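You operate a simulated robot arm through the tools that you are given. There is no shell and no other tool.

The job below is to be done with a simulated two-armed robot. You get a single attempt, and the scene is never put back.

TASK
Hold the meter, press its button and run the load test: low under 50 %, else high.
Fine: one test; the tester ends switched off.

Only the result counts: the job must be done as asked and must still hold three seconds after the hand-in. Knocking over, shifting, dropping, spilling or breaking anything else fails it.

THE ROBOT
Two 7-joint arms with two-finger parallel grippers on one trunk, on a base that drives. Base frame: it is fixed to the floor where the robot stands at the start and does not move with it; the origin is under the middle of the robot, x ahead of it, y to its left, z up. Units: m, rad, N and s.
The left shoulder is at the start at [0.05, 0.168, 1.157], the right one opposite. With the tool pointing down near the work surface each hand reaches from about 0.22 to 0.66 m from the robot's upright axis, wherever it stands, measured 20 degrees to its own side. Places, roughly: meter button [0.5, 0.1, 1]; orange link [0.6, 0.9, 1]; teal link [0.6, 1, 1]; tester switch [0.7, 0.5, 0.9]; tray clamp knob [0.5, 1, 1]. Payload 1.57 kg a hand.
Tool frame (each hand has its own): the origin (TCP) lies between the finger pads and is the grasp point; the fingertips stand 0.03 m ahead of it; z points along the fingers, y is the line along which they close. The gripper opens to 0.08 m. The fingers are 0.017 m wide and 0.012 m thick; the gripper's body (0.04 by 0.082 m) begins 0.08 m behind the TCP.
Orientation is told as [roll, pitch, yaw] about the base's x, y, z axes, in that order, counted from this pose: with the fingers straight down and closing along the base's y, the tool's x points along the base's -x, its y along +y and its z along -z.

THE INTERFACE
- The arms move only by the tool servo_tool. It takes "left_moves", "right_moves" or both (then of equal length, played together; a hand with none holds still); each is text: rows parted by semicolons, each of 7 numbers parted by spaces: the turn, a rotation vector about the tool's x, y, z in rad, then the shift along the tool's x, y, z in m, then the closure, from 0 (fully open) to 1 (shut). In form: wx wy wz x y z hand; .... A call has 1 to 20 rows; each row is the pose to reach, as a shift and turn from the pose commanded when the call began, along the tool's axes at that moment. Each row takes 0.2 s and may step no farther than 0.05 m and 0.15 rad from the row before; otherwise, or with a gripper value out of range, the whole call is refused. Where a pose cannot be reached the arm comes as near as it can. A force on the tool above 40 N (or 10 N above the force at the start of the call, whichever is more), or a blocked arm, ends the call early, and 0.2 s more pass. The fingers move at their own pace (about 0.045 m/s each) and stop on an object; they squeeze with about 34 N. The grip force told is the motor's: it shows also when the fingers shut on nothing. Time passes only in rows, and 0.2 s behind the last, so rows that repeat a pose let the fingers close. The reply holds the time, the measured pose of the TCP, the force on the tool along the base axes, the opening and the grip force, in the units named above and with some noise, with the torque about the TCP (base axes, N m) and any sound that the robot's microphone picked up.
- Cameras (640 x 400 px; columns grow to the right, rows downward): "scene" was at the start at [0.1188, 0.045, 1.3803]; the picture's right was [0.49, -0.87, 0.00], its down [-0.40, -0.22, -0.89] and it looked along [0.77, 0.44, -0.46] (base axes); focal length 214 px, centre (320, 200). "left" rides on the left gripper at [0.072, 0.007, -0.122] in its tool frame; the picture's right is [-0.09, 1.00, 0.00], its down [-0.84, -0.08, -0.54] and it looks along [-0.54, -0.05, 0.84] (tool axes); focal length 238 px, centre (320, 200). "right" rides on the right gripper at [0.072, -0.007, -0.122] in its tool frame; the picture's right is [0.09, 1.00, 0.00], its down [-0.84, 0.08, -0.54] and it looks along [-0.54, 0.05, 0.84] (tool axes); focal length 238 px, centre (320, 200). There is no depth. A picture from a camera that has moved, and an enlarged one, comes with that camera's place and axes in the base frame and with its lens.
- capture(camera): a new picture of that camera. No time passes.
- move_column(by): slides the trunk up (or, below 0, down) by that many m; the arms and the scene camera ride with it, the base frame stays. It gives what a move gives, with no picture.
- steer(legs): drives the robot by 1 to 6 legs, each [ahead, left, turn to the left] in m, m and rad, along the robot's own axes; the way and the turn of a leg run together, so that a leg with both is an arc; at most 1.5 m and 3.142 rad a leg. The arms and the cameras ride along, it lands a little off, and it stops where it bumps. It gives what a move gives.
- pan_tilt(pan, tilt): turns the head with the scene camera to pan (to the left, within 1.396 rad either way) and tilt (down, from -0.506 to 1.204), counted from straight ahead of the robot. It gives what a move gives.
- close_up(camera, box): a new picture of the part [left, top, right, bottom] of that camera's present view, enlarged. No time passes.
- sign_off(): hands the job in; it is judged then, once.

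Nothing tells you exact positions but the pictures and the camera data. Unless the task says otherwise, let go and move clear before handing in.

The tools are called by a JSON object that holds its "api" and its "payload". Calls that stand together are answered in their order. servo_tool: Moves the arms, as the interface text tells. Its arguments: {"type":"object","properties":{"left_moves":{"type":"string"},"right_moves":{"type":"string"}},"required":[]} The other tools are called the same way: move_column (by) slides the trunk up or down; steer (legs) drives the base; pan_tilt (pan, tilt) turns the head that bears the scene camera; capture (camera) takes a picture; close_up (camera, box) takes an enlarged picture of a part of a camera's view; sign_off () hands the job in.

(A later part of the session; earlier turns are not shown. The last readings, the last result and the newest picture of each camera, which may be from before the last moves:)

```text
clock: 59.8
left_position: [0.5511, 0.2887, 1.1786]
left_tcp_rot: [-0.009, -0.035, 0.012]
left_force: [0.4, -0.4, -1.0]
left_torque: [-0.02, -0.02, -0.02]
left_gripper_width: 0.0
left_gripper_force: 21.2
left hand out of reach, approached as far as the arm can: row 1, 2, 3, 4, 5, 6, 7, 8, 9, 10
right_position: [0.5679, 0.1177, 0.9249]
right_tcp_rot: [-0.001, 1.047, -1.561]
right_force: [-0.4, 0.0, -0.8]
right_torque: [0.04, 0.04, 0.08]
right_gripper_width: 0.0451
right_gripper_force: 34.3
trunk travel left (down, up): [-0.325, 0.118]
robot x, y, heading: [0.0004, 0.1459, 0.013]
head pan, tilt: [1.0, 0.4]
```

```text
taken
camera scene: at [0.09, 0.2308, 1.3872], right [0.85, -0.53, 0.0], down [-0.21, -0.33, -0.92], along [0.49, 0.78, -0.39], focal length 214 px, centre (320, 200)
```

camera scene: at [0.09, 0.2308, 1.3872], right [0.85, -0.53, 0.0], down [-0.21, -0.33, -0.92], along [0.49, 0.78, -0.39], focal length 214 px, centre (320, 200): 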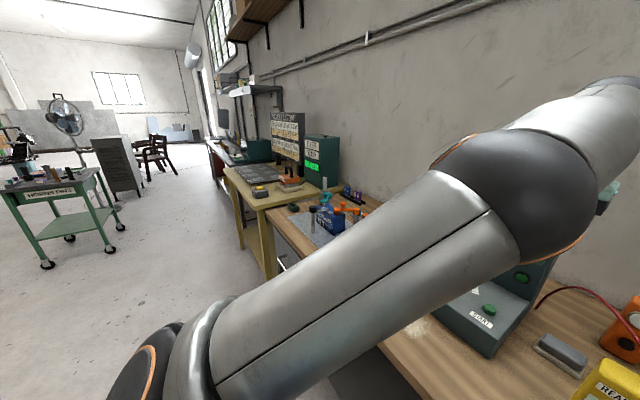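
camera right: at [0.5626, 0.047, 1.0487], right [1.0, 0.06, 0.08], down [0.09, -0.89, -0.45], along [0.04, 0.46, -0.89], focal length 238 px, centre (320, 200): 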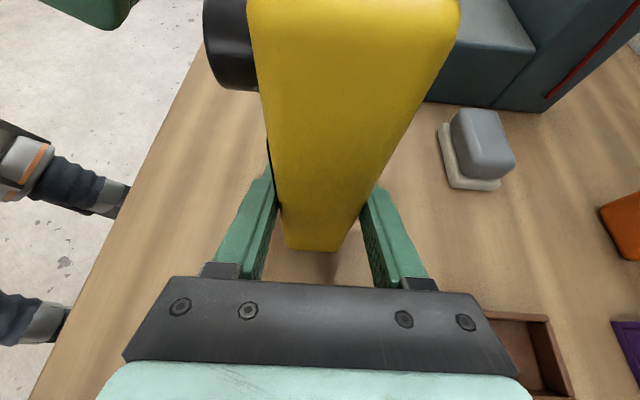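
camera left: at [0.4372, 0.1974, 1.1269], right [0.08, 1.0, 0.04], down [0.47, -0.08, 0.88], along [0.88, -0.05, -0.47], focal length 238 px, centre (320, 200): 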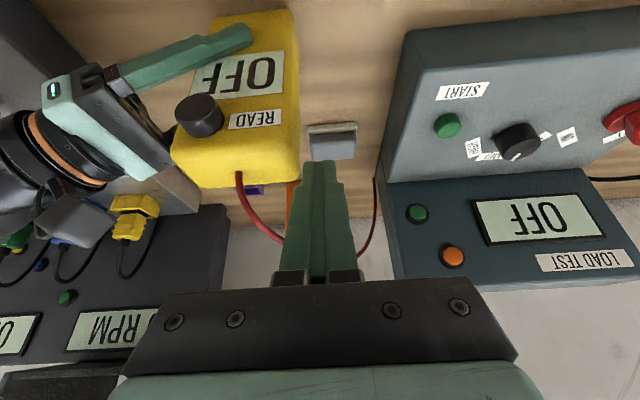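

Wrist flexion is clearly the limit: with this base position the left hand can't do it well. New plan: release the meter, turn the base ~40° left so that the left shoulder is directly behind the button and the right hand still reaches the meter's right side. First I pitch the left hand forward to relax its wrist, and open the right gripper.

{"api": "servo_tool", "payload": {"left_moves": "0 -0.1375 0 0 0 0 1; 0 -0.275 0 0 0 0 1; 0 -0.4125 0 0 0 0 1; 0 -0.55 0 0 0 0 1; 0 -0.6875 0 0 0 0 1; 0 -0.825 0 0 0 0 1; 0 -0.9625 0 0 0 0 1; 0 -1.1 0 0 0 0 1", "right_moves": "0 0 0 0 0 0 0.8; 0 0 0 0 0 0 0.6; 0 0 0 0 0 0 0.4; 0 0 0 0 0 0 0.2; 0 0 0 0 0 0 0; 0 0 0 0 0 0 0; 0 0 0 0 0 0 0; 0 0 0 0 0 0 0"}}

{"api": "capture", "payload": {"camera": "scene"}}

{"api": "capture", "payload": {"camera": "right"}}

```text
clock: 61.6
left_position: [0.5972, 0.4439, 1.1941]
left_tcp_rot: [0.003, -1.135, -0.005]
left_force: [-0.5, 0.5, 0.3]
left_torque: [0.02, -0.01, -0.04]
left_gripper_width: 0.0
left_gripper_force: 21.5
left hand out of reach, approached as far as the arm can: row 1, 2, 3, 4, 5, 6, 7, 8
right_position: [0.5689, 0.1177, 0.9266]
right_tcp_rot: [0.0, 1.048, -1.561]
right_force: [0.8, -0.7, 0.3]
right_torque: [-0.01, -0.02, 0.01]
right_gripper_width: 0.0798
right_gripper_force: 0.1
trunk travel left (down, up): [-0.325, 0.118]
robot x, y, heading: [0.0016, 0.149, 0.013]
head pan, tilt: [1.0, 0.4]
```

```text
taken
camera scene: at [0.0897, 0.2312, 1.3873], right [0.85, -0.53, 0.0], down [-0.21, -0.33, -0.92], along [0.49, 0.78, -0.39], focal length 214 px, centre (320, 200)
```

scene: 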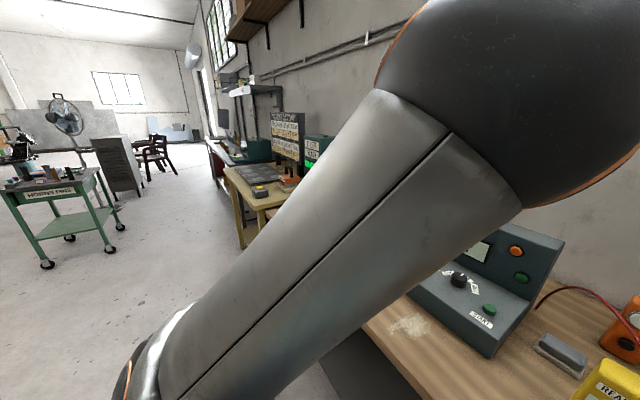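

```text
taken
camera right: at [0.5624, 0.0474, 1.0489], right [1.0, 0.06, 0.08], down [0.09, -0.89, -0.45], along [0.04, 0.46, -0.89], focal length 238 px, centre (320, 200)
```

right: 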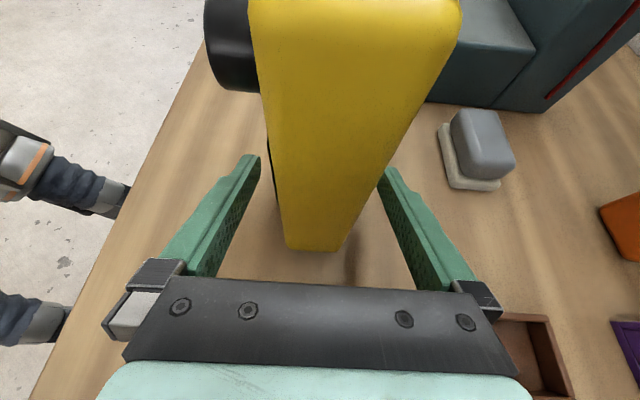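

The meter stands freely again. I'll retreat the right hand, then back the base away from the bench to have free space to sort out the left arm's posture.

{"api": "servo_tool", "payload": {"right_moves": "0 0 0 0 0 -0.03 0; 0 0 0 0 0 -0.06 0; 0 0 0 0 0 -0.09 0; 0 0 0 0 0 -0.12 0; 0 0 0 0.035 0 -0.14 0; 0 0 0 0.07 0 -0.16 0; 0 0 0 0.105 0 -0.18 0; 0 0 0 0.14 0 -0.2 0; 0 0 0 0.173 0 -0.22 0"}}

{"api": "pan_tilt", "payload": {"pan": 0.0, "tilt": 0.7}}

{"api": "capture", "payload": {"camera": "scene"}}

```text
clock: 63.6
left_position: [0.5984, 0.444, 1.1945]
left_tcp_rot: [0.002, -1.134, -0.007]
left_force: [0.5, -0.1, 0.4]
left_torque: [0.0, -0.03, -0.02]
left_gripper_width: 0.0001
left_gripper_force: 21.1
right_position: [0.5673, 0.013, 1.1831]
right_tcp_rot: [-0.005, 1.045, -1.563]
right_force: [0.4, 0.1, -0.3]
right_torque: [0.0, 0.03, -0.02]
right_gripper_width: 0.0801
right_gripper_force: 0.1
trunk travel left (down, up): [-0.325, 0.118]
robot x, y, heading: [0.0024, 0.1528, 0.012]
head pan, tilt: [1.0, 0.4]
```

```text
clock: 64.9
left_position: [0.5973, 0.4432, 1.1931]
left_tcp_rot: [0.001, -1.135, -0.007]
left_force: [-0.6, 0.5, 0.2]
left_torque: [-0.03, 0.02, -0.01]
left_gripper_width: 0.0
left_gripper_force: 21.6
right_position: [0.5677, 0.013, 1.1824]
right_tcp_rot: [-0.002, 1.047, -1.561]
right_force: [0.8, -0.4, 0.3]
right_torque: [0.01, -0.04, 0.01]
right_gripper_width: 0.08
right_gripper_force: 0.1
trunk travel left (down, up): [-0.325, 0.118]
robot x, y, heading: [0.0008, 0.1519, 0.013]
head pan, tilt: [0.0, 0.7]
```

```text
taken
camera scene: at [0.126, 0.1546, 1.3606], right [0.03, -1.0, 0.0], down [-0.64, -0.02, -0.77], along [0.77, 0.02, -0.64], focal length 214 px, centre (320, 200)
```

scene: 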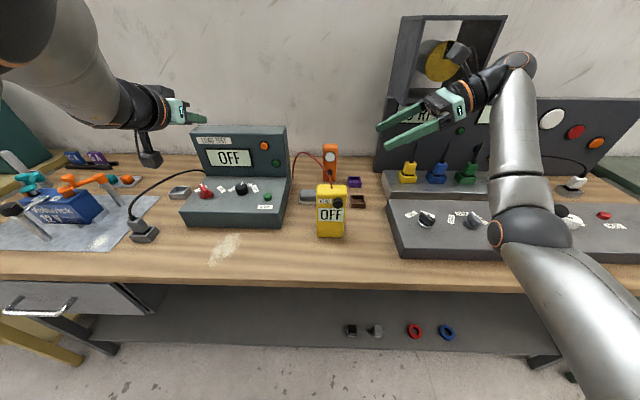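

Clear. Now back the base off by 0.35 m to make free space.

{"api": "steer", "payload": {"legs": [[-0.35, 0.0, 0.0]]}}

{"api": "pan_tilt", "payload": {"pan": 0.9, "tilt": 0.2}}

{"api": "capture", "payload": {"camera": "scene"}}

```text
clock: 67.1
left_position: [0.2513, 0.4375, 1.194]
left_tcp_rot: [0.003, -1.135, -0.012]
left_force: [-0.1, 0.7, 0.4]
left_torque: [0.04, -0.01, 0.02]
left_gripper_width: 0.0
left_gripper_force: 20.9
right_position: [0.2178, 0.0081, 1.1838]
right_tcp_rot: [0.0, 1.047, -1.565]
right_force: [-0.8, 0.7, -0.6]
right_torque: [-0.05, 0.01, 0.02]
right_gripper_width: 0.0799
right_gripper_force: 0.1
trunk travel left (down, up): [-0.325, 0.118]
robot x, y, heading: [-0.3442, 0.1464, 0.004]
head pan, tilt: [0.0, 0.7]
```

```text
clock: 68.3
left_position: [0.2521, 0.4358, 1.193]
left_tcp_rot: [0.003, -1.134, -0.013]
left_force: [0.2, 0.4, -0.4]
left_torque: [-0.01, -0.04, -0.04]
left_gripper_width: 0.0001
left_gripper_force: 20.9
right_position: [0.2185, 0.0067, 1.1825]
right_tcp_rot: [0.0, 1.047, -1.566]
right_force: [-1.1, 0.3, -0.3]
right_torque: [0.0, -0.03, -0.04]
right_gripper_width: 0.08
right_gripper_force: 0.0
trunk travel left (down, up): [-0.325, 0.118]
robot x, y, heading: [-0.3445, 0.1455, 0.008]
head pan, tilt: [0.901, 0.201]
```

```text
taken
camera scene: at [-0.2498, 0.2221, 1.4057], right [0.79, -0.62, 0.0], down [-0.12, -0.16, -0.98], along [0.6, 0.77, -0.2], focal length 214 px, centre (320, 200)
```

scene: 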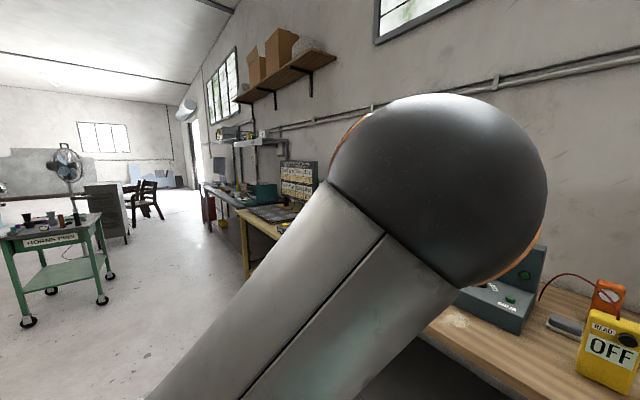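

I have free space now. I'll stretch the left arm out to the left, where its elbow branch can be changed.

{"api": "servo_tool", "payload": {"left_moves": "0 0 0 0.01 0.0422 -0.015 1; 0 0 0 0.02 0.0844 -0.03 1; 0 0 0 0.03 0.1266 -0.045 1; 0 0 0 0.04 0.1688 -0.06 1; 0 0 0 0.05 0.211 -0.075 1; 0 0 0 0.06 0.2532 -0.09 1; 0 0 0 0.07 0.2954 -0.105 1; 0 0 0 0.08 0.3376 -0.12 1; 0 0 0 0.09 0.3798 -0.135 1; 0 0 0 0.1 0.422 -0.15 1; 0 0 0 0.11 0.464 -0.165 1"}}

{"api": "capture", "payload": {"camera": "scene"}}

```text
clock: 70.7
left_position: [0.0587, 0.9084, 1.1606]
left_tcp_rot: [-0.001, -1.136, -0.009]
left_force: [0.1, -0.1, 0.4]
left_torque: [0.01, -0.01, -0.02]
left_gripper_width: 0.0003
left_gripper_force: 21.2
right_position: [0.2183, 0.0082, 1.1833]
right_tcp_rot: [0.0, 1.045, -1.562]
right_force: [0.4, -0.1, 0.0]
right_torque: [0.01, 0.0, -0.03]
right_gripper_width: 0.0799
right_gripper_force: 0.1
trunk travel left (down, up): [-0.325, 0.118]
robot x, y, heading: [-0.3474, 0.1475, 0.009]
head pan, tilt: [0.901, 0.201]
```

```text
taken
camera scene: at [-0.2508, 0.2228, 1.4058], right [0.79, -0.61, 0.0], down [-0.12, -0.16, -0.98], along [0.6, 0.77, -0.2], focal length 214 px, centre (320, 200)
```

scene: 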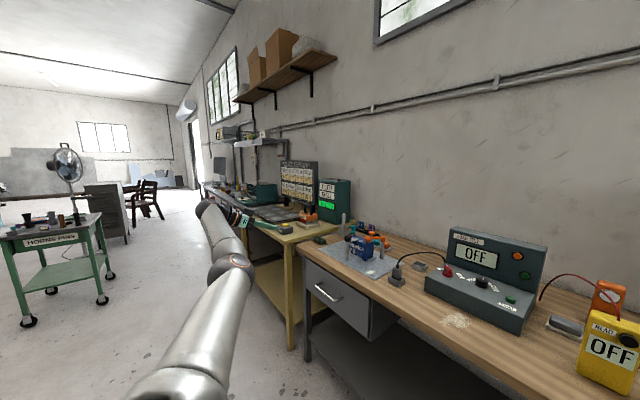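

The arm is nearly stretched out to the left. I'll now roll the hand further (pitch more negative) so that the shoulder and elbow rolls share it and the elbow turns upward.

{"api": "servo_tool", "payload": {"left_moves": "0 -0.145 0 0 0 0 1; 0 -0.29 0 0 0 0 1; 0 -0.435 0 0 0 0 1; 0 -0.58 0 0 0 0 1; 0 -0.725 0 0 0 0 1; 0 -0.87 0 0 0 0 1; 0 -1.015 0 0 0 0 1; 0 -1.16 0 0 0 0 1; 0 -1.305 0 0 0 0 1; 0 -1.45 0 0 0 0 1"}}

{"api": "capture", "payload": {"camera": "scene"}}

```text
clock: 72.9
left_position: [0.0259, 0.8909, 1.2046]
left_tcp_rot: [3.141, -0.553, 3.135]
left_force: [0.0, -1.2, -0.4]
left_torque: [0.0, 0.04, 0.0]
left_gripper_width: 0.0
left_gripper_force: 21.4
left hand out of reach, approached as far as the arm can: row 9, 10
right_position: [0.2188, 0.0064, 1.1833]
right_tcp_rot: [0.001, 1.047, -1.563]
right_force: [-0.6, 0.0, -0.6]
right_torque: [0.01, 0.01, -0.02]
right_gripper_width: 0.0801
right_gripper_force: 0.2
trunk travel left (down, up): [-0.325, 0.118]
robot x, y, heading: [-0.345, 0.1511, 0.006]
head pan, tilt: [0.901, 0.201]
```

```text
taken
camera scene: at [-0.2506, 0.2219, 1.4059], right [0.79, -0.61, 0.0], down [-0.12, -0.16, -0.98], along [0.6, 0.77, -0.2], focal length 214 px, centre (320, 200)
```

scene: 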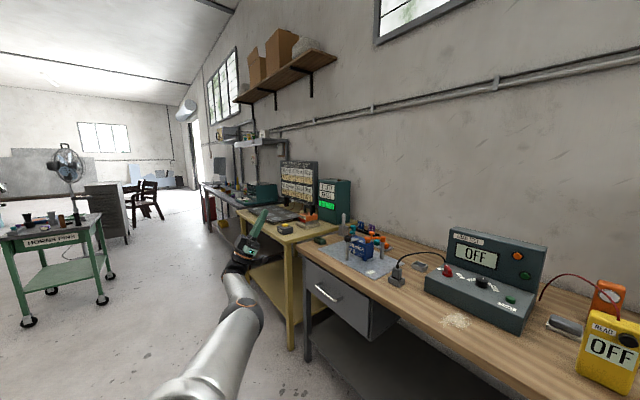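

{"api": "close_up", "payload": {"camera": "scene", "box": [140, 190, 340, 400]}}

```text
1.90 times, centred on (240, 295) of scene
camera zoom: at [-0.2506, 0.2219, 1.4059], right [0.79, -0.61, 0.0], down [-0.12, -0.16, -0.98], along [0.6, 0.77, -0.2], focal length 408 px, centre (472, 19)
```

zoom: 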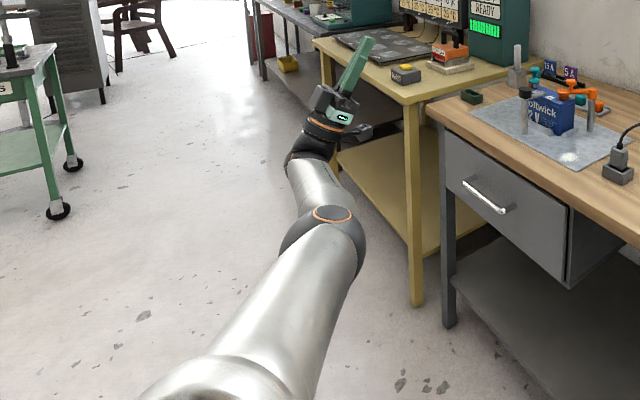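

{"api": "servo_tool", "payload": {"left_moves": "0 -0.145 0 0 0 0 1; 0 -0.29 0 0 0 0 1; 0 -0.435 0 0 0 0 1; 0 -0.58 0 0 0 0 1; 0 -0.725 0 0 0 0 1; 0 -0.87 0 0 0 0 1; 0 -1.015 0 0 0 0 1"}}

{"api": "close_up", "payload": {"camera": "scene", "box": [100, 150, 340, 400]}}

```text
clock: 74.5
left_position: [-0.0467, 0.8308, 1.215]
left_tcp_rot: [-3.142, 0.461, 3.133]
left_force: [-0.5, -0.2, 0.1]
left_torque: [0.02, 0.03, 0.03]
left_gripper_width: 0.0001
left_gripper_force: 21.0
left hand out of reach, approached as far as the arm can: row 1, 2, 3, 4, 5, 6, 7
right_position: [0.2178, 0.0077, 1.1818]
right_tcp_rot: [0.0, 1.047, -1.565]
right_force: [0.5, 0.0, 0.2]
right_torque: [-0.04, 0.0, -0.02]
right_gripper_width: 0.08
right_gripper_force: 0.2
trunk travel left (down, up): [-0.325, 0.118]
robot x, y, heading: [-0.3472, 0.1505, 0.008]
head pan, tilt: [0.901, 0.201]
```

```text
1.60 times, centred on (220, 275) of scene
camera zoom: at [-0.2505, 0.2235, 1.4057], right [0.79, -0.61, 0.0], down [-0.12, -0.16, -0.98], along [0.6, 0.77, -0.2], focal length 343 px, centre (480, 80)
```

zoom: 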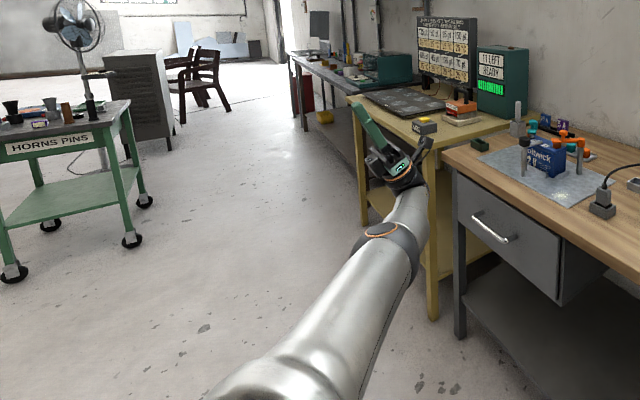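

The arm is straight now with the hand turned up. I'll bring the hand in to the front while un-pitching it, and see which way the elbow bends.

{"api": "servo_tool", "payload": {"left_moves": "0 0.14 0 0.0086 -0.0276 -0.0103 1; 0 0.28 0 0.0171 -0.0552 -0.0206 1; 0 0.42 0 0.0257 -0.0828 -0.0309 1; 0 0.56 0 0.0342 -0.1103 -0.0412 1; 0 0.70 0 0.0428 -0.1379 -0.0515 1; 0 0.84 0 0.0514 -0.1655 -0.0618 1; 0 0.98 0 0.0599 -0.1931 -0.0721 1; 0 1.12 0 0.0685 -0.2207 -0.0824 1; 0 1.26 0 0.077 -0.2483 -0.0927 1; 0 1.40 0 0.0856 -0.2758 -0.103 1; 0 1.54 0 0.0942 -0.3034 -0.1133 1; 0 1.68 0 0.1027 -0.331 -0.1236 1"}}

{"api": "capture", "payload": {"camera": "scene"}}

```text
clock: 76.6
left_position: [0.0527, 0.5802, 1.2506]
left_tcp_rot: [3.087, -0.626, -3.085]
left_force: [0.2, -1.0, -0.7]
left_torque: [0.02, 0.0, -0.02]
left_gripper_width: 0.0
left_gripper_force: 21.2
right_position: [0.2182, 0.0068, 1.1825]
right_tcp_rot: [-0.003, 1.046, -1.566]
right_force: [0.1, 1.1, 0.0]
right_torque: [-0.02, -0.04, -0.01]
right_gripper_width: 0.0799
right_gripper_force: 0.0
trunk travel left (down, up): [-0.325, 0.118]
robot x, y, heading: [-0.3436, 0.1497, 0.013]
head pan, tilt: [0.901, 0.201]
stopped in row 10 (left hand): the arm was blocked; the commanded pose is now the measured one
```

```text
taken
camera scene: at [-0.2498, 0.2223, 1.4058], right [0.79, -0.61, 0.0], down [-0.12, -0.16, -0.98], along [0.6, 0.77, -0.2], focal length 214 px, centre (320, 200)
```

scene: 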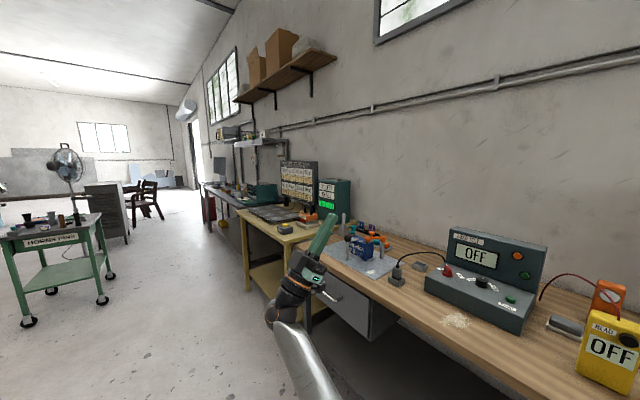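

{"api": "pan_tilt", "payload": {"pan": 0.9, "tilt": 0.9}}

{"api": "capture", "payload": {"camera": "scene"}}

```text
clock: 77.7
left_position: [0.0521, 0.5789, 1.2498]
left_tcp_rot: [3.086, -0.626, -3.087]
left_force: [1.0, -0.7, -0.2]
left_torque: [-0.01, -0.02, -0.01]
left_gripper_width: 0.0
left_gripper_force: 21.3
right_position: [0.218, 0.0065, 1.1827]
right_tcp_rot: [-0.001, 1.046, -1.562]
right_force: [-0.2, 0.3, -0.8]
right_torque: [0.0, -0.02, 0.0]
right_gripper_width: 0.08
right_gripper_force: 0.1
trunk travel left (down, up): [-0.325, 0.118]
robot x, y, heading: [-0.3488, 0.1502, 0.011]
head pan, tilt: [0.901, 0.901]
```

```text
taken
camera scene: at [-0.2607, 0.2082, 1.3443], right [0.79, -0.61, 0.0], down [-0.48, -0.62, -0.62], along [0.38, 0.49, -0.78], focal length 214 px, centre (320, 200)
```

scene: 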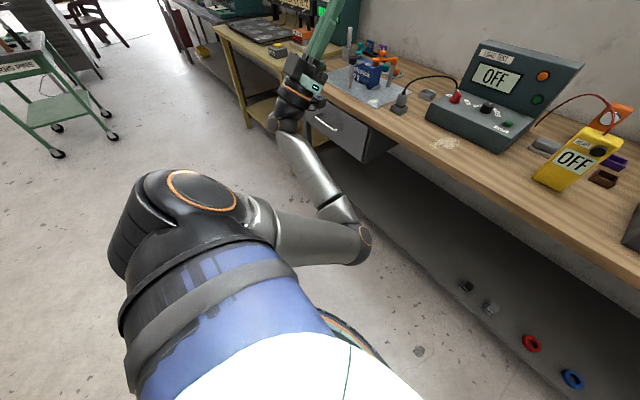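

The elbow is now low and in front, which suits a forward-pointing hand. I'll bring the hand forward with pitch about −1.3 and look again.

{"api": "servo_tool", "payload": {"left_moves": "0 0.1356 0 0.0266 -0.0199 0.0055 1; 0 0.2711 0 0.0531 -0.0398 0.011 1; 0 0.4067 0 0.0797 -0.0597 0.0165 1; 0 0.5422 0 0.1062 -0.0796 0.022 1; 0 0.6778 0 0.1328 -0.0994 0.0274 1; 0 0.8133 0 0.1593 -0.1193 0.0329 1; 0 0.9489 0 0.1859 -0.1392 0.0384 1; 0 1.0844 0 0.2124 -0.1591 0.0439 1; 0 1.22 0 0.239 -0.179 0.0494 1"}}

{"api": "capture", "payload": {"camera": "scene"}}

```text
clock: 78.3
left_position: [0.0769, 0.5477, 1.2984]
left_tcp_rot: [3.089, -0.686, -3.076]
left_force: [-1.5, 1.1, 0.0]
left_torque: [-0.01, -0.02, -0.04]
left_gripper_width: 0.0
left_gripper_force: 21.4
right_position: [0.2185, 0.0072, 1.182]
right_tcp_rot: [-0.002, 1.046, -1.566]
right_force: [1.0, -0.4, 0.8]
right_torque: [-0.01, 0.03, 0.0]
right_gripper_width: 0.08
right_gripper_force: 0.1
trunk travel left (down, up): [-0.325, 0.118]
robot x, y, heading: [-0.3426, 0.15, 0.007]
head pan, tilt: [0.901, 0.901]
stopped in row 2 (left hand): the arm was blocked; the commanded pose is now the measured one
```

```text
taken
camera scene: at [-0.2606, 0.2083, 1.3442], right [0.79, -0.61, 0.0], down [-0.48, -0.62, -0.62], along [0.38, 0.49, -0.78], focal length 214 px, centre (320, 200)
```

scene: 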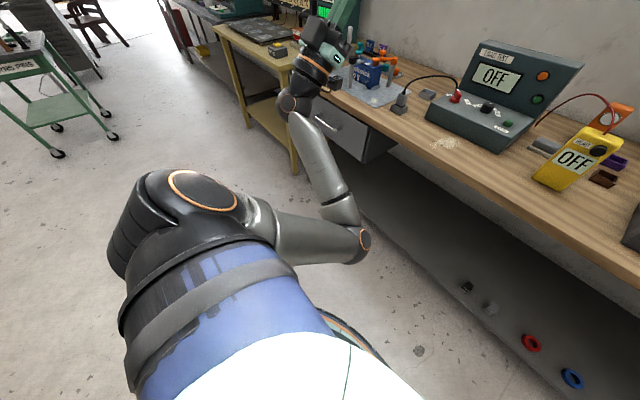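

{"api": "servo_tool", "payload": {"left_moves": "0 0 0 0.031 0 0.0094 1; 0 0 0 0.062 0 0.0188 1; 0 0 0 0.093 0 0.0281 1; 0 0 0 0.1245 0 0.0375 1"}}

{"api": "capture", "payload": {"camera": "scene"}}

```text
clock: 79.3
left_position: [0.1973, 0.5531, 1.2456]
left_tcp_rot: [3.09, -0.689, -3.076]
left_force: [0.6, 0.7, -0.3]
left_torque: [-0.01, 0.0, -0.01]
left_gripper_width: 0.0
left_gripper_force: 21.4
right_position: [0.2194, 0.0076, 1.1823]
right_tcp_rot: [-0.001, 1.048, -1.565]
right_force: [0.1, 0.0, -0.5]
right_torque: [-0.02, 0.0, -0.06]
right_gripper_width: 0.0799
right_gripper_force: 0.0
trunk travel left (down, up): [-0.325, 0.118]
robot x, y, heading: [-0.3464, 0.1467, 0.012]
head pan, tilt: [0.901, 0.901]
```

```text
taken
camera scene: at [-0.2604, 0.2081, 1.3442], right [0.79, -0.61, 0.0], down [-0.48, -0.62, -0.62], along [0.38, 0.49, -0.78], focal length 214 px, centre (320, 200)
```

scene: 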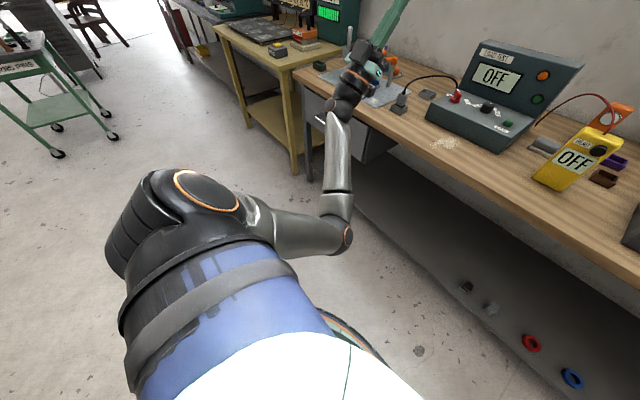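

That released it — the elbow is low and the forearm points forward. Now pitch the hand forward to about −1.3.

{"api": "servo_tool", "payload": {"left_moves": "0 0.128 0 0.0152 -0.0056 -0.0057 1; 0 0.256 0 0.0303 -0.0111 -0.0113 1; 0 0.383 0 0.0455 -0.0167 -0.017 1; 0 0.511 0 0.0607 -0.0222 -0.0227 1; 0 0.639 0 0.0758 -0.0278 -0.0283 1; 0 0.767 0 0.091 -0.0333 -0.034 1; 0 0.894 0 0.1062 -0.0389 -0.0397 1; 0 1.022 0 0.1213 -0.0444 -0.0453 1; 0 1.15 0 0.1365 -0.05 -0.051 1"}}

{"api": "capture", "payload": {"camera": "scene"}}

```text
clock: 81.3
left_position: [0.2716, 0.5097, 1.1192]
left_tcp_rot: [0.148, -1.301, -0.108]
left_force: [-0.5, 0.2, -0.4]
left_torque: [0.03, -0.01, 0.0]
left_gripper_width: 0.0002
left_gripper_force: 21.4
right_position: [0.2186, 0.008, 1.1819]
right_tcp_rot: [0.0, 1.046, -1.564]
right_force: [-1.0, 0.2, 0.6]
right_torque: [-0.02, 0.02, -0.04]
right_gripper_width: 0.0799
right_gripper_force: 0.1
trunk travel left (down, up): [-0.325, 0.118]
robot x, y, heading: [-0.3486, 0.1511, 0.008]
head pan, tilt: [0.901, 0.901]
```

```text
taken
camera scene: at [-0.2605, 0.2081, 1.3442], right [0.79, -0.61, 0.0], down [-0.48, -0.62, -0.62], along [0.38, 0.49, -0.78], focal length 214 px, centre (320, 200)
```

scene: 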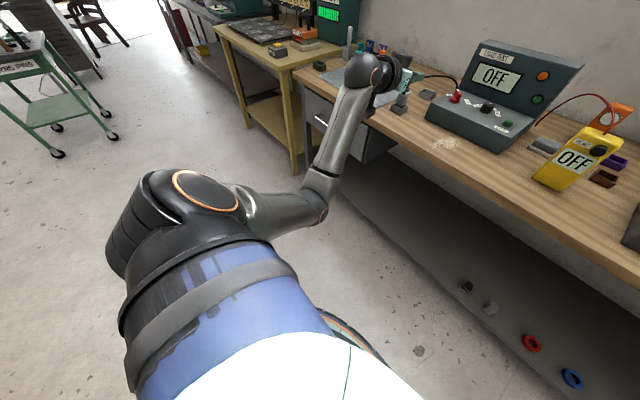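

The left arm now has a natural elbow-low posture. I'll test the planned press posture in free space (hand yawed −20° relative to the robot), while shifting the right hand out of the way.

{"api": "servo_tool", "payload": {"left_moves": "0.041 0.027 0.012 0.0093 -0.0403 0.0059 1; 0.082 0.054 0.025 0.0186 -0.0805 0.0119 1; 0.124 0.081 0.037 0.0279 -0.1208 0.0178 1; 0.165 0.108 0.05 0.0372 -0.161 0.0238 1; 0.206 0.135 0.062 0.0465 -0.2013 0.0297 1; 0.247 0.162 0.075 0.0558 -0.2415 0.0357 1; 0.289 0.189 0.087 0.0651 -0.2818 0.0416 1; 0.33 0.216 0.1 0.0744 -0.322 0.0476 1; 0.371 0.243 0.112 0.0837 -0.3623 0.0535 1", "right_moves": "0 0 0 -0.02 0 -0.035 0; 0 0 0 -0.04 0 -0.07 0; 0 0 0 -0.06 0 -0.105 0; 0 0 0 -0.075 0 -0.13 0; 0 0 0 -0.075 0 -0.13 0; 0 0 0 -0.075 0 -0.13 0; 0 0 0 -0.075 0 -0.13 0; 0 0 0 -0.075 0 -0.13 0; 0 0 0 -0.075 0 -0.13 0"}}

{"api": "pan_tilt", "payload": {"pan": 0.2, "tilt": 0.9}}

{"api": "capture", "payload": {"camera": "scene"}}

```text
clock: 83.3
left_position: [0.3121, 0.151, 1.0118]
left_tcp_rot: [0.003, -1.052, -0.357]
left_force: [0.3, -0.7, 0.4]
left_torque: [0.01, 0.0, 0.03]
left_gripper_width: 0.0
left_gripper_force: 21.5
right_position: [0.216, -0.1418, 1.1821]
right_tcp_rot: [-0.002, 1.049, -1.565]
right_force: [0.3, -0.2, 0.6]
right_torque: [0.0, 0.04, 0.0]
right_gripper_width: 0.0799
right_gripper_force: 0.0
right hand out of reach, approached as far as the arm can: row 4, 5, 6, 7, 8, 9
trunk travel left (down, up): [-0.325, 0.118]
robot x, y, heading: [-0.3481, 0.1485, 0.01]
head pan, tilt: [0.901, 0.901]
```

```text
clock: 84.4
left_position: [0.3131, 0.1514, 1.0137]
left_tcp_rot: [0.002, -1.051, -0.354]
left_force: [-0.4, 0.6, -0.2]
left_torque: [-0.02, 0.01, -0.02]
left_gripper_width: 0.0002
left_gripper_force: 21.3
right_position: [0.2158, -0.1402, 1.1837]
right_tcp_rot: [-0.001, 1.047, -1.565]
right_force: [-0.2, 0.2, 0.2]
right_torque: [0.02, 0.02, -0.02]
right_gripper_width: 0.08
right_gripper_force: 0.1
trunk travel left (down, up): [-0.325, 0.118]
robot x, y, heading: [-0.3472, 0.1496, 0.011]
head pan, tilt: [0.201, 0.901]
```

```text
taken
camera scene: at [-0.2332, 0.1643, 1.3442], right [0.21, -0.98, 0.0], down [-0.77, -0.16, -0.62], along [0.61, 0.13, -0.78], focal length 214 px, centre (320, 200)
```

scene: 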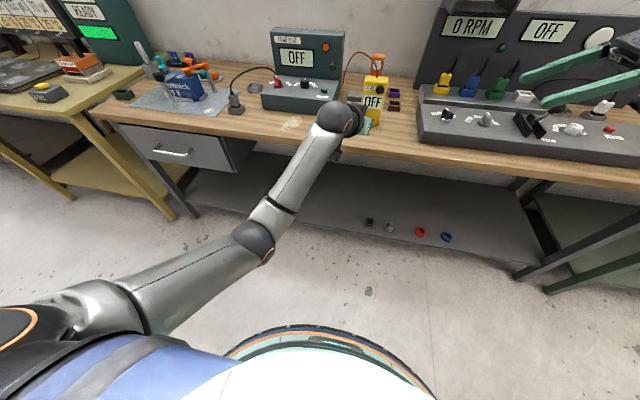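

The press posture is fully reachable here. I'll lift and retract the left hand a bit, then drive the base to about (−0.07, −0.10) with heading 0.35 rad for the two-hand work.

{"api": "servo_tool", "payload": {"left_moves": "0 0 0 -0.0234 -0.0052 -0.0296 1; 0 0 0 -0.0467 -0.0104 -0.0593 1; 0 0 0 -0.0701 -0.0156 -0.0889 1; 0 0 0 -0.0934 -0.0208 -0.1185 1"}}

{"api": "steer", "payload": {"legs": [[0, 0, 0.339], [0, -0.329, 0], [0.1, 0, 0]]}}

{"api": "capture", "payload": {"camera": "scene"}}

```text
clock: 85.4
left_position: [0.2502, 0.1526, 1.152]
left_tcp_rot: [0.0, -1.051, -0.354]
left_force: [0.1, -0.3, -0.3]
left_torque: [0.04, 0.02, 0.01]
left_gripper_width: 0.0002
left_gripper_force: 21.4
right_position: [0.2157, -0.1396, 1.1834]
right_tcp_rot: [-0.001, 1.048, -1.564]
right_force: [0.5, -1.1, -0.4]
right_torque: [-0.02, -0.03, -0.03]
right_gripper_width: 0.0799
right_gripper_force: 0.1
trunk travel left (down, up): [-0.325, 0.118]
robot x, y, heading: [-0.3479, 0.1498, 0.01]
head pan, tilt: [0.201, 0.901]
```

```text
clock: 90.6
left_position: [0.4186, 0.0691, 1.1511]
left_tcp_rot: [0.001, -1.05, -0.028]
left_force: [-0.1, -0.2, 0.2]
left_torque: [0.02, 0.01, -0.01]
left_gripper_width: 0.0
left_gripper_force: 22.0
right_position: [0.4794, -0.2198, 1.1823]
right_tcp_rot: [-0.003, 1.047, -1.238]
right_force: [0.3, -0.2, 0.1]
right_torque: [0.01, 0.04, 0.02]
right_gripper_width: 0.08
right_gripper_force: 0.1
trunk travel left (down, up): [-0.325, 0.118]
robot x, y, heading: [-0.1422, -0.1276, 0.336]
head pan, tilt: [0.201, 0.901]
```

```text
taken
camera scene: at [-0.0436, -0.0748, 1.3441], right [0.51, -0.86, 0.0], down [-0.67, -0.4, -0.62], along [0.53, 0.32, -0.78], focal length 214 px, centre (320, 200)
```

scene: 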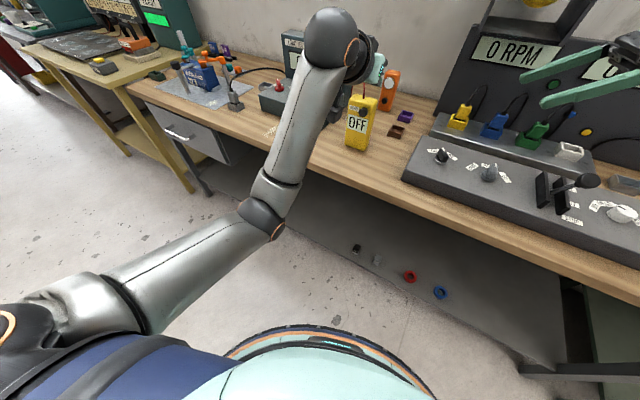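

{"api": "steer", "payload": {"legs": [[0.077, 0.003, 0.014]]}}

{"api": "pan_tilt", "payload": {"pan": -0.2, "tilt": 0.75}}

{"api": "capture", "payload": {"camera": "scene"}}

{"api": "capture", "payload": {"camera": "right"}}

{"api": "capture", "payload": {"camera": "left"}}

```text
clock: 91.7
left_position: [0.487, 0.1057, 1.1518]
left_tcp_rot: [0.0, -1.049, -0.015]
left_force: [-0.5, 0.7, 0.2]
left_torque: [-0.01, 0.0, -0.01]
left_gripper_width: 0.0
left_gripper_force: 20.8
right_position: [0.5536, -0.182, 1.1823]
right_tcp_rot: [-0.004, 1.047, -1.225]
right_force: [0.2, 0.6, -0.1]
right_torque: [-0.02, 0.03, 0.03]
right_gripper_width: 0.0803
right_gripper_force: 0.1
trunk travel left (down, up): [-0.325, 0.118]
robot x, y, heading: [-0.0754, -0.0991, 0.35]
head pan, tilt: [0.201, 0.901]
```

```text
clock: 92.5
left_position: [0.4864, 0.1056, 1.1524]
left_tcp_rot: [0.002, -1.051, -0.013]
left_force: [0.0, 0.2, -0.8]
left_torque: [-0.01, -0.01, 0.01]
left_gripper_width: 0.0
left_gripper_force: 21.4
right_position: [0.5516, -0.1819, 1.1825]
right_tcp_rot: [-0.001, 1.046, -1.223]
right_force: [0.7, -0.3, 0.7]
right_torque: [0.03, 0.0, -0.02]
right_gripper_width: 0.08
right_gripper_force: 0.0
trunk travel left (down, up): [-0.325, 0.118]
robot x, y, heading: [-0.0738, -0.0994, 0.348]
head pan, tilt: [-0.201, 0.75]
```

```text
taken
camera scene: at [0.0444, -0.0721, 1.3561], right [0.15, -0.99, 0.0], down [-0.67, -0.1, -0.73], along [0.72, 0.11, -0.68], focal length 214 px, centre (320, 200)
```

scene: 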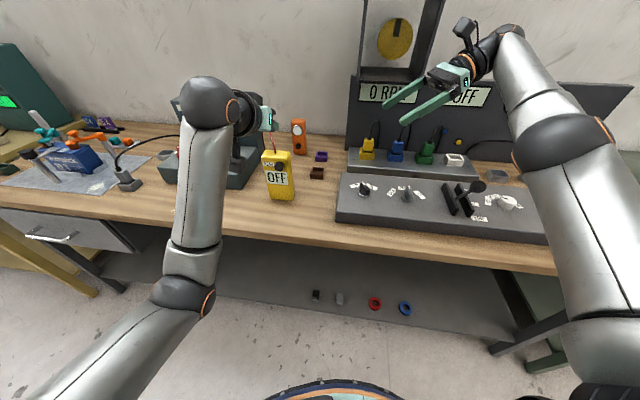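

```text
taken
camera right: at [0.5696, -0.2502, 1.3059], right [0.92, 0.38, 0.08], down [0.38, -0.81, -0.45], along [-0.11, 0.45, -0.89], focal length 238 px, centre (320, 200)
```

right: 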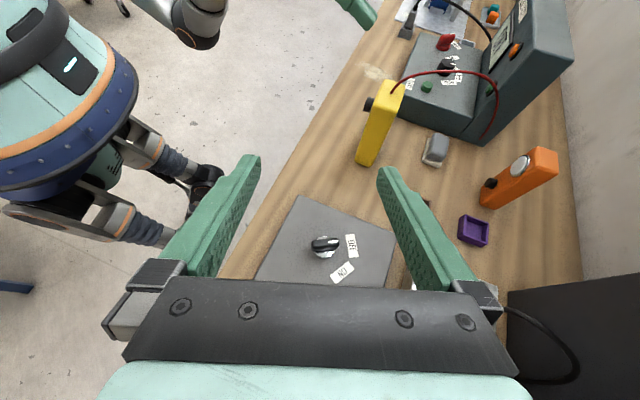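

```text
taken
camera left: at [0.3448, 0.1133, 1.1505], right [0.06, 0.99, 0.08], down [-0.06, -0.08, 1.0], along [1.0, -0.06, 0.05], focal length 238 px, centre (320, 200)
```

left: 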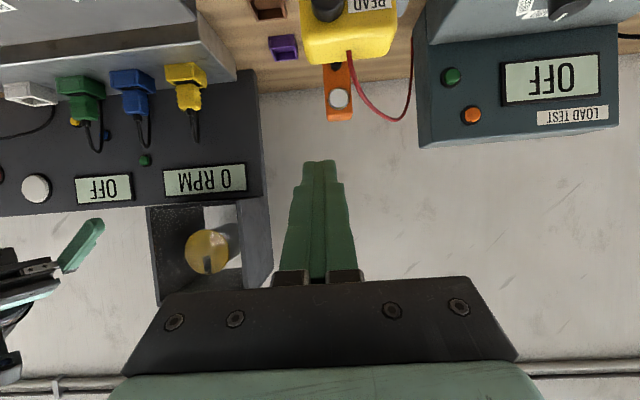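

Both hands are in place. I'll align the right hand's yaw with the meter again and bring it to the waypoint right of the meter.

{"api": "servo_tool", "payload": {"right_moves": "-0.0715 0 0.0413 -0.0046 0.0105 0.0234 0; -0.143 0 0.0825 -0.0091 0.021 0.0468 0; -0.2145 0 0.1238 -0.0137 0.0315 0.0702 0; -0.286 0 0.165 -0.0182 0.042 0.0936 0"}}

{"api": "capture", "payload": {"camera": "right"}}

```text
clock: 93.5
left_position: [0.4874, 0.1061, 1.1524]
left_tcp_rot: [0.001, -1.05, -0.013]
left_force: [0.3, -0.5, -0.2]
left_torque: [0.03, 0.0, -0.01]
left_gripper_width: 0.0
left_gripper_force: 21.2
right_position: [0.566, -0.1007, 1.1235]
right_tcp_rot: [0.0, 1.048, -1.554]
right_force: [0.7, 0.1, -0.3]
right_torque: [0.0, 0.01, 0.0]
right_gripper_width: 0.0799
right_gripper_force: 0.0
trunk travel left (down, up): [-0.325, 0.118]
robot x, y, heading: [-0.0748, -0.0978, 0.35]
head pan, tilt: [-0.201, 0.75]
```

```text
taken
camera right: at [0.5606, -0.1709, 1.2454], right [0.99, 0.06, 0.08], down [0.09, -0.89, -0.45], along [0.04, 0.46, -0.89], focal length 238 px, centre (320, 200)
```

right: 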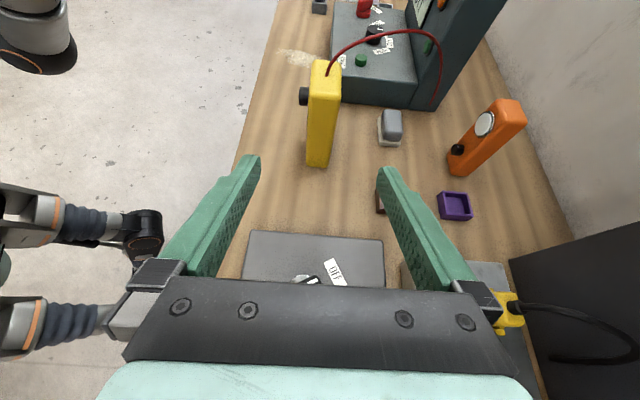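

{"api": "servo_tool", "payload": {"right_moves": "0 0 0 -0.0122 0.0006 0.0362 0; 0 0 0 -0.0244 0.0012 0.0725 0; 0 0 0 -0.0367 0.0019 0.1087 0; 0 0 0 -0.0489 0.0025 0.145 0; 0 0 0 -0.0611 0.0031 0.1812 0"}}

{"api": "capture", "payload": {"camera": "right"}}

{"api": "capture", "payload": {"camera": "scene"}}

```text
clock: 94.7
left_position: [0.486, 0.1055, 1.1514]
left_tcp_rot: [0.001, -1.05, -0.015]
left_force: [-0.1, 0.9, -0.7]
left_torque: [0.0, -0.03, 0.0]
left_gripper_width: 0.0001
left_gripper_force: 21.1
right_position: [0.5636, 0.0283, 0.9742]
right_tcp_rot: [0.0, 1.047, -1.553]
right_force: [-0.1, 0.2, -0.4]
right_torque: [0.0, 0.0, -0.03]
right_gripper_width: 0.08
right_gripper_force: 0.0
trunk travel left (down, up): [-0.325, 0.118]
robot x, y, heading: [-0.074, -0.0975, 0.35]
head pan, tilt: [-0.201, 0.75]
```

```text
taken
camera right: at [0.5588, -0.0415, 1.0978], right [0.99, 0.06, 0.08], down [0.09, -0.89, -0.45], along [0.04, 0.46, -0.89], focal length 238 px, centre (320, 200)
```

right: 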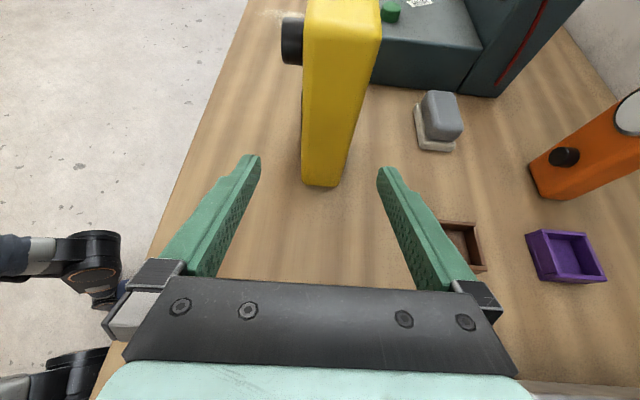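

```text
taken
camera scene: at [0.0444, -0.0718, 1.3561], right [0.15, -0.99, 0.0], down [-0.67, -0.1, -0.73], along [0.72, 0.11, -0.68], focal length 214 px, centre (320, 200)
```

scene: 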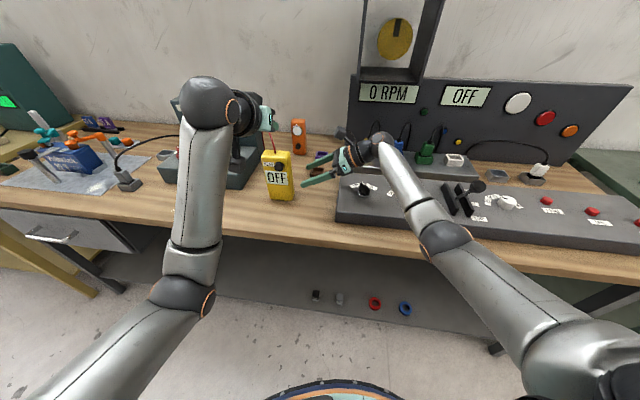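

Same pre-grasp as before. Advance and close.

{"api": "servo_tool", "payload": {"right_moves": "0 0 0 0.001 0.0015 0.027 0; 0 0 0 0.002 0.003 0.053 0; 0 0 0 0.003 0.0045 0.079 0; 0 0 0 0.004 0.0055 0.104 0; 0 0 0 0.004 0.0055 0.104 0.3; 0 0 0 0.004 0.0055 0.104 0.6; 0 0 0 0.004 0.0055 0.104 1; 0 0 0 0.004 0.0055 0.104 1; 0 0 0 0.004 0.0055 0.104 1; 0 0 0 0.004 0.0055 0.104 1"}}

{"api": "capture", "payload": {"camera": "right"}}

{"api": "capture", "payload": {"camera": "left"}}

```text
clock: 96.9
left_position: [0.4872, 0.1069, 1.1517]
left_tcp_rot: [0.001, -1.05, -0.014]
left_force: [-0.7, 0.4, 0.3]
left_torque: [-0.01, 0.01, -0.05]
left_gripper_width: 0.0
left_gripper_force: 21.1
right_position: [0.5651, 0.1165, 0.9279]
right_tcp_rot: [0.0, 1.048, -1.554]
right_force: [-0.9, 0.0, 0.1]
right_torque: [0.13, -0.01, 0.06]
right_gripper_width: 0.0448
right_gripper_force: 34.2
right hand out of reach, approached as far as the arm can: row 4, 5, 6, 7, 8, 9, 10
trunk travel left (down, up): [-0.325, 0.118]
robot x, y, heading: [-0.0779, -0.0954, 0.347]
head pan, tilt: [-0.201, 0.75]
```

```text
taken
camera right: at [0.5605, 0.0461, 1.0503], right [0.99, 0.06, 0.08], down [0.09, -0.89, -0.45], along [0.04, 0.46, -0.89], focal length 238 px, centre (320, 200)
```

right: 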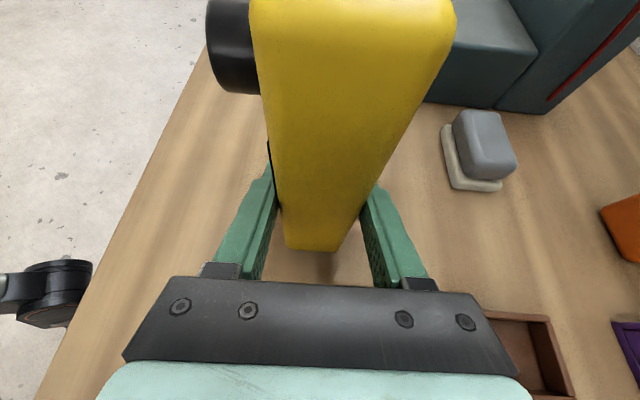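

```text
taken
camera left: at [0.3448, 0.1133, 1.1505], right [0.06, 0.99, 0.08], down [-0.06, -0.08, 1.0], along [1.0, -0.06, 0.05], focal length 238 px, centre (320, 200)
```

left: 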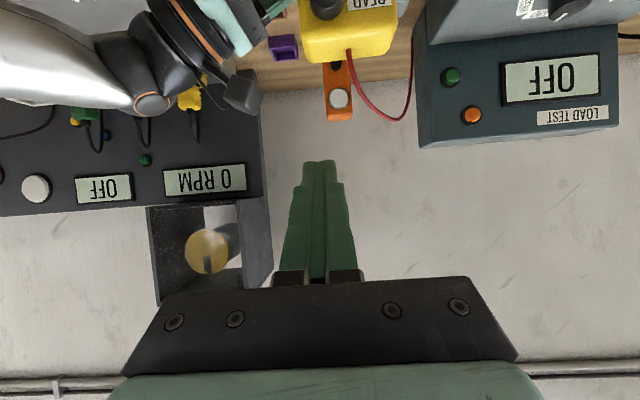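

The meter is gripped again. Lowering the left hand to just in front of the button.

{"api": "servo_tool", "payload": {"left_moves": "0 0 0 0.0309 0.0032 0.015 1; 0 0 0 0.0617 0.0065 0.0301 1; 0 0 0 0.0926 0.0097 0.0451 1; 0 0 0 0.1234 0.0129 0.0602 1"}}

{"api": "capture", "payload": {"camera": "left"}}

{"api": "capture", "payload": {"camera": "scene"}}

```text
clock: 97.9
left_position: [0.4792, 0.1248, 1.0198]
left_tcp_rot: [0.021, -1.063, -0.025]
left_force: [0.3, -0.6, -0.1]
left_torque: [0.05, 0.01, -0.01]
left_gripper_width: 0.0003
left_gripper_force: 21.5
right_position: [0.5656, 0.1161, 0.9296]
right_tcp_rot: [0.0, 1.048, -1.553]
right_force: [0.4, 0.5, 0.4]
right_torque: [0.12, -0.03, 0.01]
right_gripper_width: 0.0448
right_gripper_force: 34.2
trunk travel left (down, up): [-0.325, 0.118]
robot x, y, heading: [-0.078, -0.0972, 0.348]
head pan, tilt: [-0.201, 0.75]
```

```text
taken
camera left: at [0.337, 0.1314, 1.0172], right [0.05, 0.99, 0.09], down [-0.07, -0.09, 0.99], along [1.0, -0.06, 0.06], focal length 238 px, centre (320, 200)
```

left: 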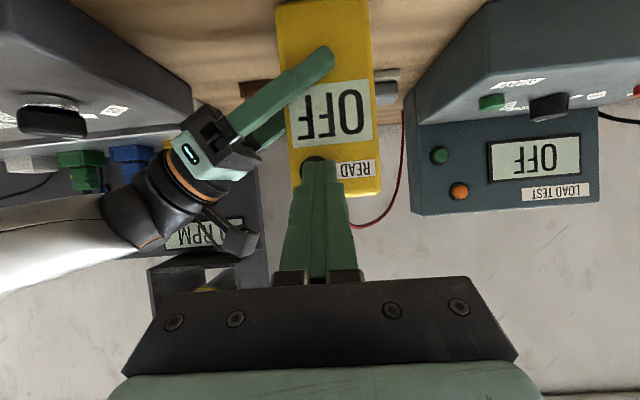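

```text
taken
camera scene: at [0.0444, -0.072, 1.3561], right [0.15, -0.99, 0.0], down [-0.67, -0.1, -0.73], along [0.72, 0.11, -0.68], focal length 214 px, centre (320, 200)
```

scene: 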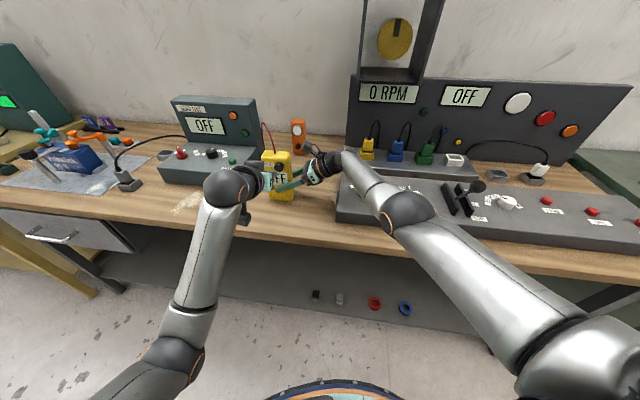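

The hand is slightly off the commanded pose. I'll hold for a moment to see whether it settles.

{"api": "servo_tool", "payload": {"left_moves": "0 0 0 0 0 0 1; 0 0 0 0 0 0 1; 0 0 0 0 0 0 1"}}

{"api": "pan_tilt", "payload": {"pan": 0.3, "tilt": 1.1}}

{"api": "capture", "payload": {"camera": "scene"}}

```text
clock: 98.7
left_position: [0.4784, 0.1249, 1.0192]
left_tcp_rot: [0.026, -1.059, -0.028]
left_force: [-0.1, 0.2, 0.2]
left_torque: [0.0, -0.01, 0.03]
left_gripper_width: 0.0002
left_gripper_force: 21.3
right_position: [0.5655, 0.1163, 0.9276]
right_tcp_rot: [0.001, 1.047, -1.551]
right_force: [0.9, 0.5, 0.1]
right_torque: [0.09, -0.12, -0.02]
right_gripper_width: 0.0449
right_gripper_force: 34.2
trunk travel left (down, up): [-0.325, 0.118]
robot x, y, heading: [-0.0758, -0.0963, 0.35]
head pan, tilt: [-0.201, 0.75]
```

```text
clock: 99.7
left_position: [0.4785, 0.1249, 1.0181]
left_tcp_rot: [0.025, -1.056, -0.026]
left_force: [-0.3, 0.4, -0.1]
left_torque: [0.03, -0.03, -0.02]
left_gripper_width: 0.0002
left_gripper_force: 21.6
right_position: [0.5651, 0.1168, 0.9272]
right_tcp_rot: [-0.001, 1.048, -1.553]
right_force: [0.6, 1.2, -0.3]
right_torque: [0.1, -0.11, -0.04]
right_gripper_width: 0.0446
right_gripper_force: 33.9
trunk travel left (down, up): [-0.325, 0.118]
robot x, y, heading: [-0.0735, -0.0952, 0.35]
head pan, tilt: [0.3, 1.1]
```

```text
taken
camera scene: at [0.0129, -0.0462, 1.3304], right [0.6, -0.8, 0.0], down [-0.71, -0.54, -0.45], along [0.36, 0.27, -0.89], focal length 214 px, centre (320, 200)
```

scene: 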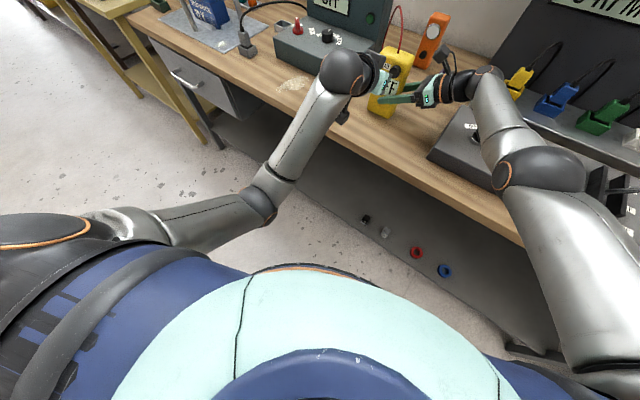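

The left upper arm brushes the torso here, but moving forward relaxes it. The fingertip is level with the button; I'll advance in small steps.

{"api": "servo_tool", "payload": {"left_moves": "0 0 0 -0.005 -0.001 0.0087 1; 0 0 0 -0.0098 -0.002 0.0174 1; 0 0 0 -0.0123 -0.003 0.0218 1"}}

{"api": "capture", "payload": {"camera": "left"}}

{"api": "capture", "payload": {"camera": "right"}}

```text
clock: 100.5
left_position: [0.5041, 0.1186, 1.014]
left_tcp_rot: [0.012, -1.049, -0.019]
left_force: [-3.5, 1.6, -0.8]
left_torque: [0.01, 0.02, 0.03]
left_gripper_width: 0.0
left_gripper_force: 21.6
right_position: [0.566, 0.1159, 0.9265]
right_tcp_rot: [-0.001, 1.048, -1.557]
right_force: [3.8, -1.0, -0.1]
right_torque: [0.16, 0.28, 0.08]
right_gripper_width: 0.0448
right_gripper_force: 34.6
trunk travel left (down, up): [-0.325, 0.118]
robot x, y, heading: [-0.0723, -0.0962, 0.351]
head pan, tilt: [0.3, 1.1]
heard: click
```

```text
taken
camera left: at [0.3611, 0.1258, 1.0128], right [0.05, 0.99, 0.09], down [-0.05, -0.08, 1.0], along [1.0, -0.06, 0.05], focal length 238 px, centre (320, 200)
```

left: 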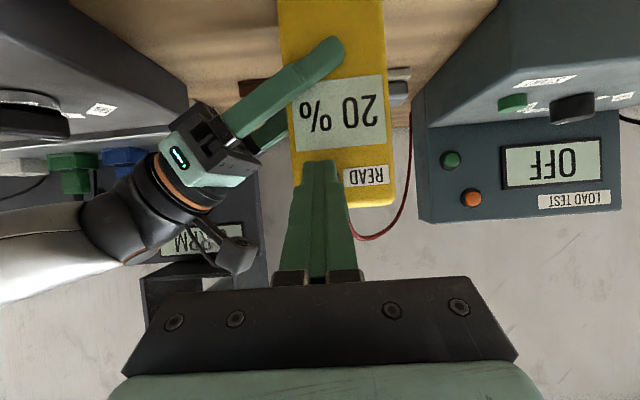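

```text
taken
camera right: at [0.561, 0.0457, 1.0503], right [0.99, 0.06, 0.08], down [0.09, -0.89, -0.45], along [0.04, 0.46, -0.89], focal length 238 px, centre (320, 200)
```

right: 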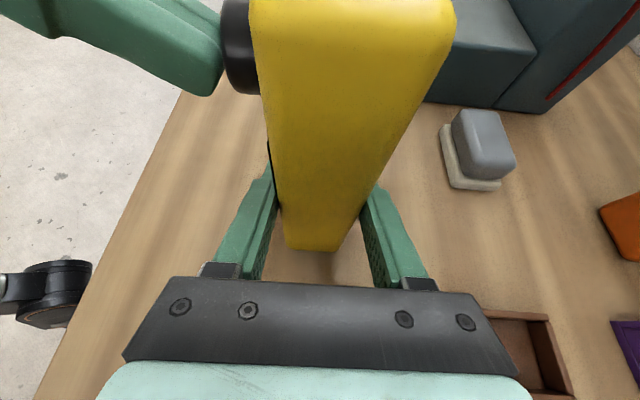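

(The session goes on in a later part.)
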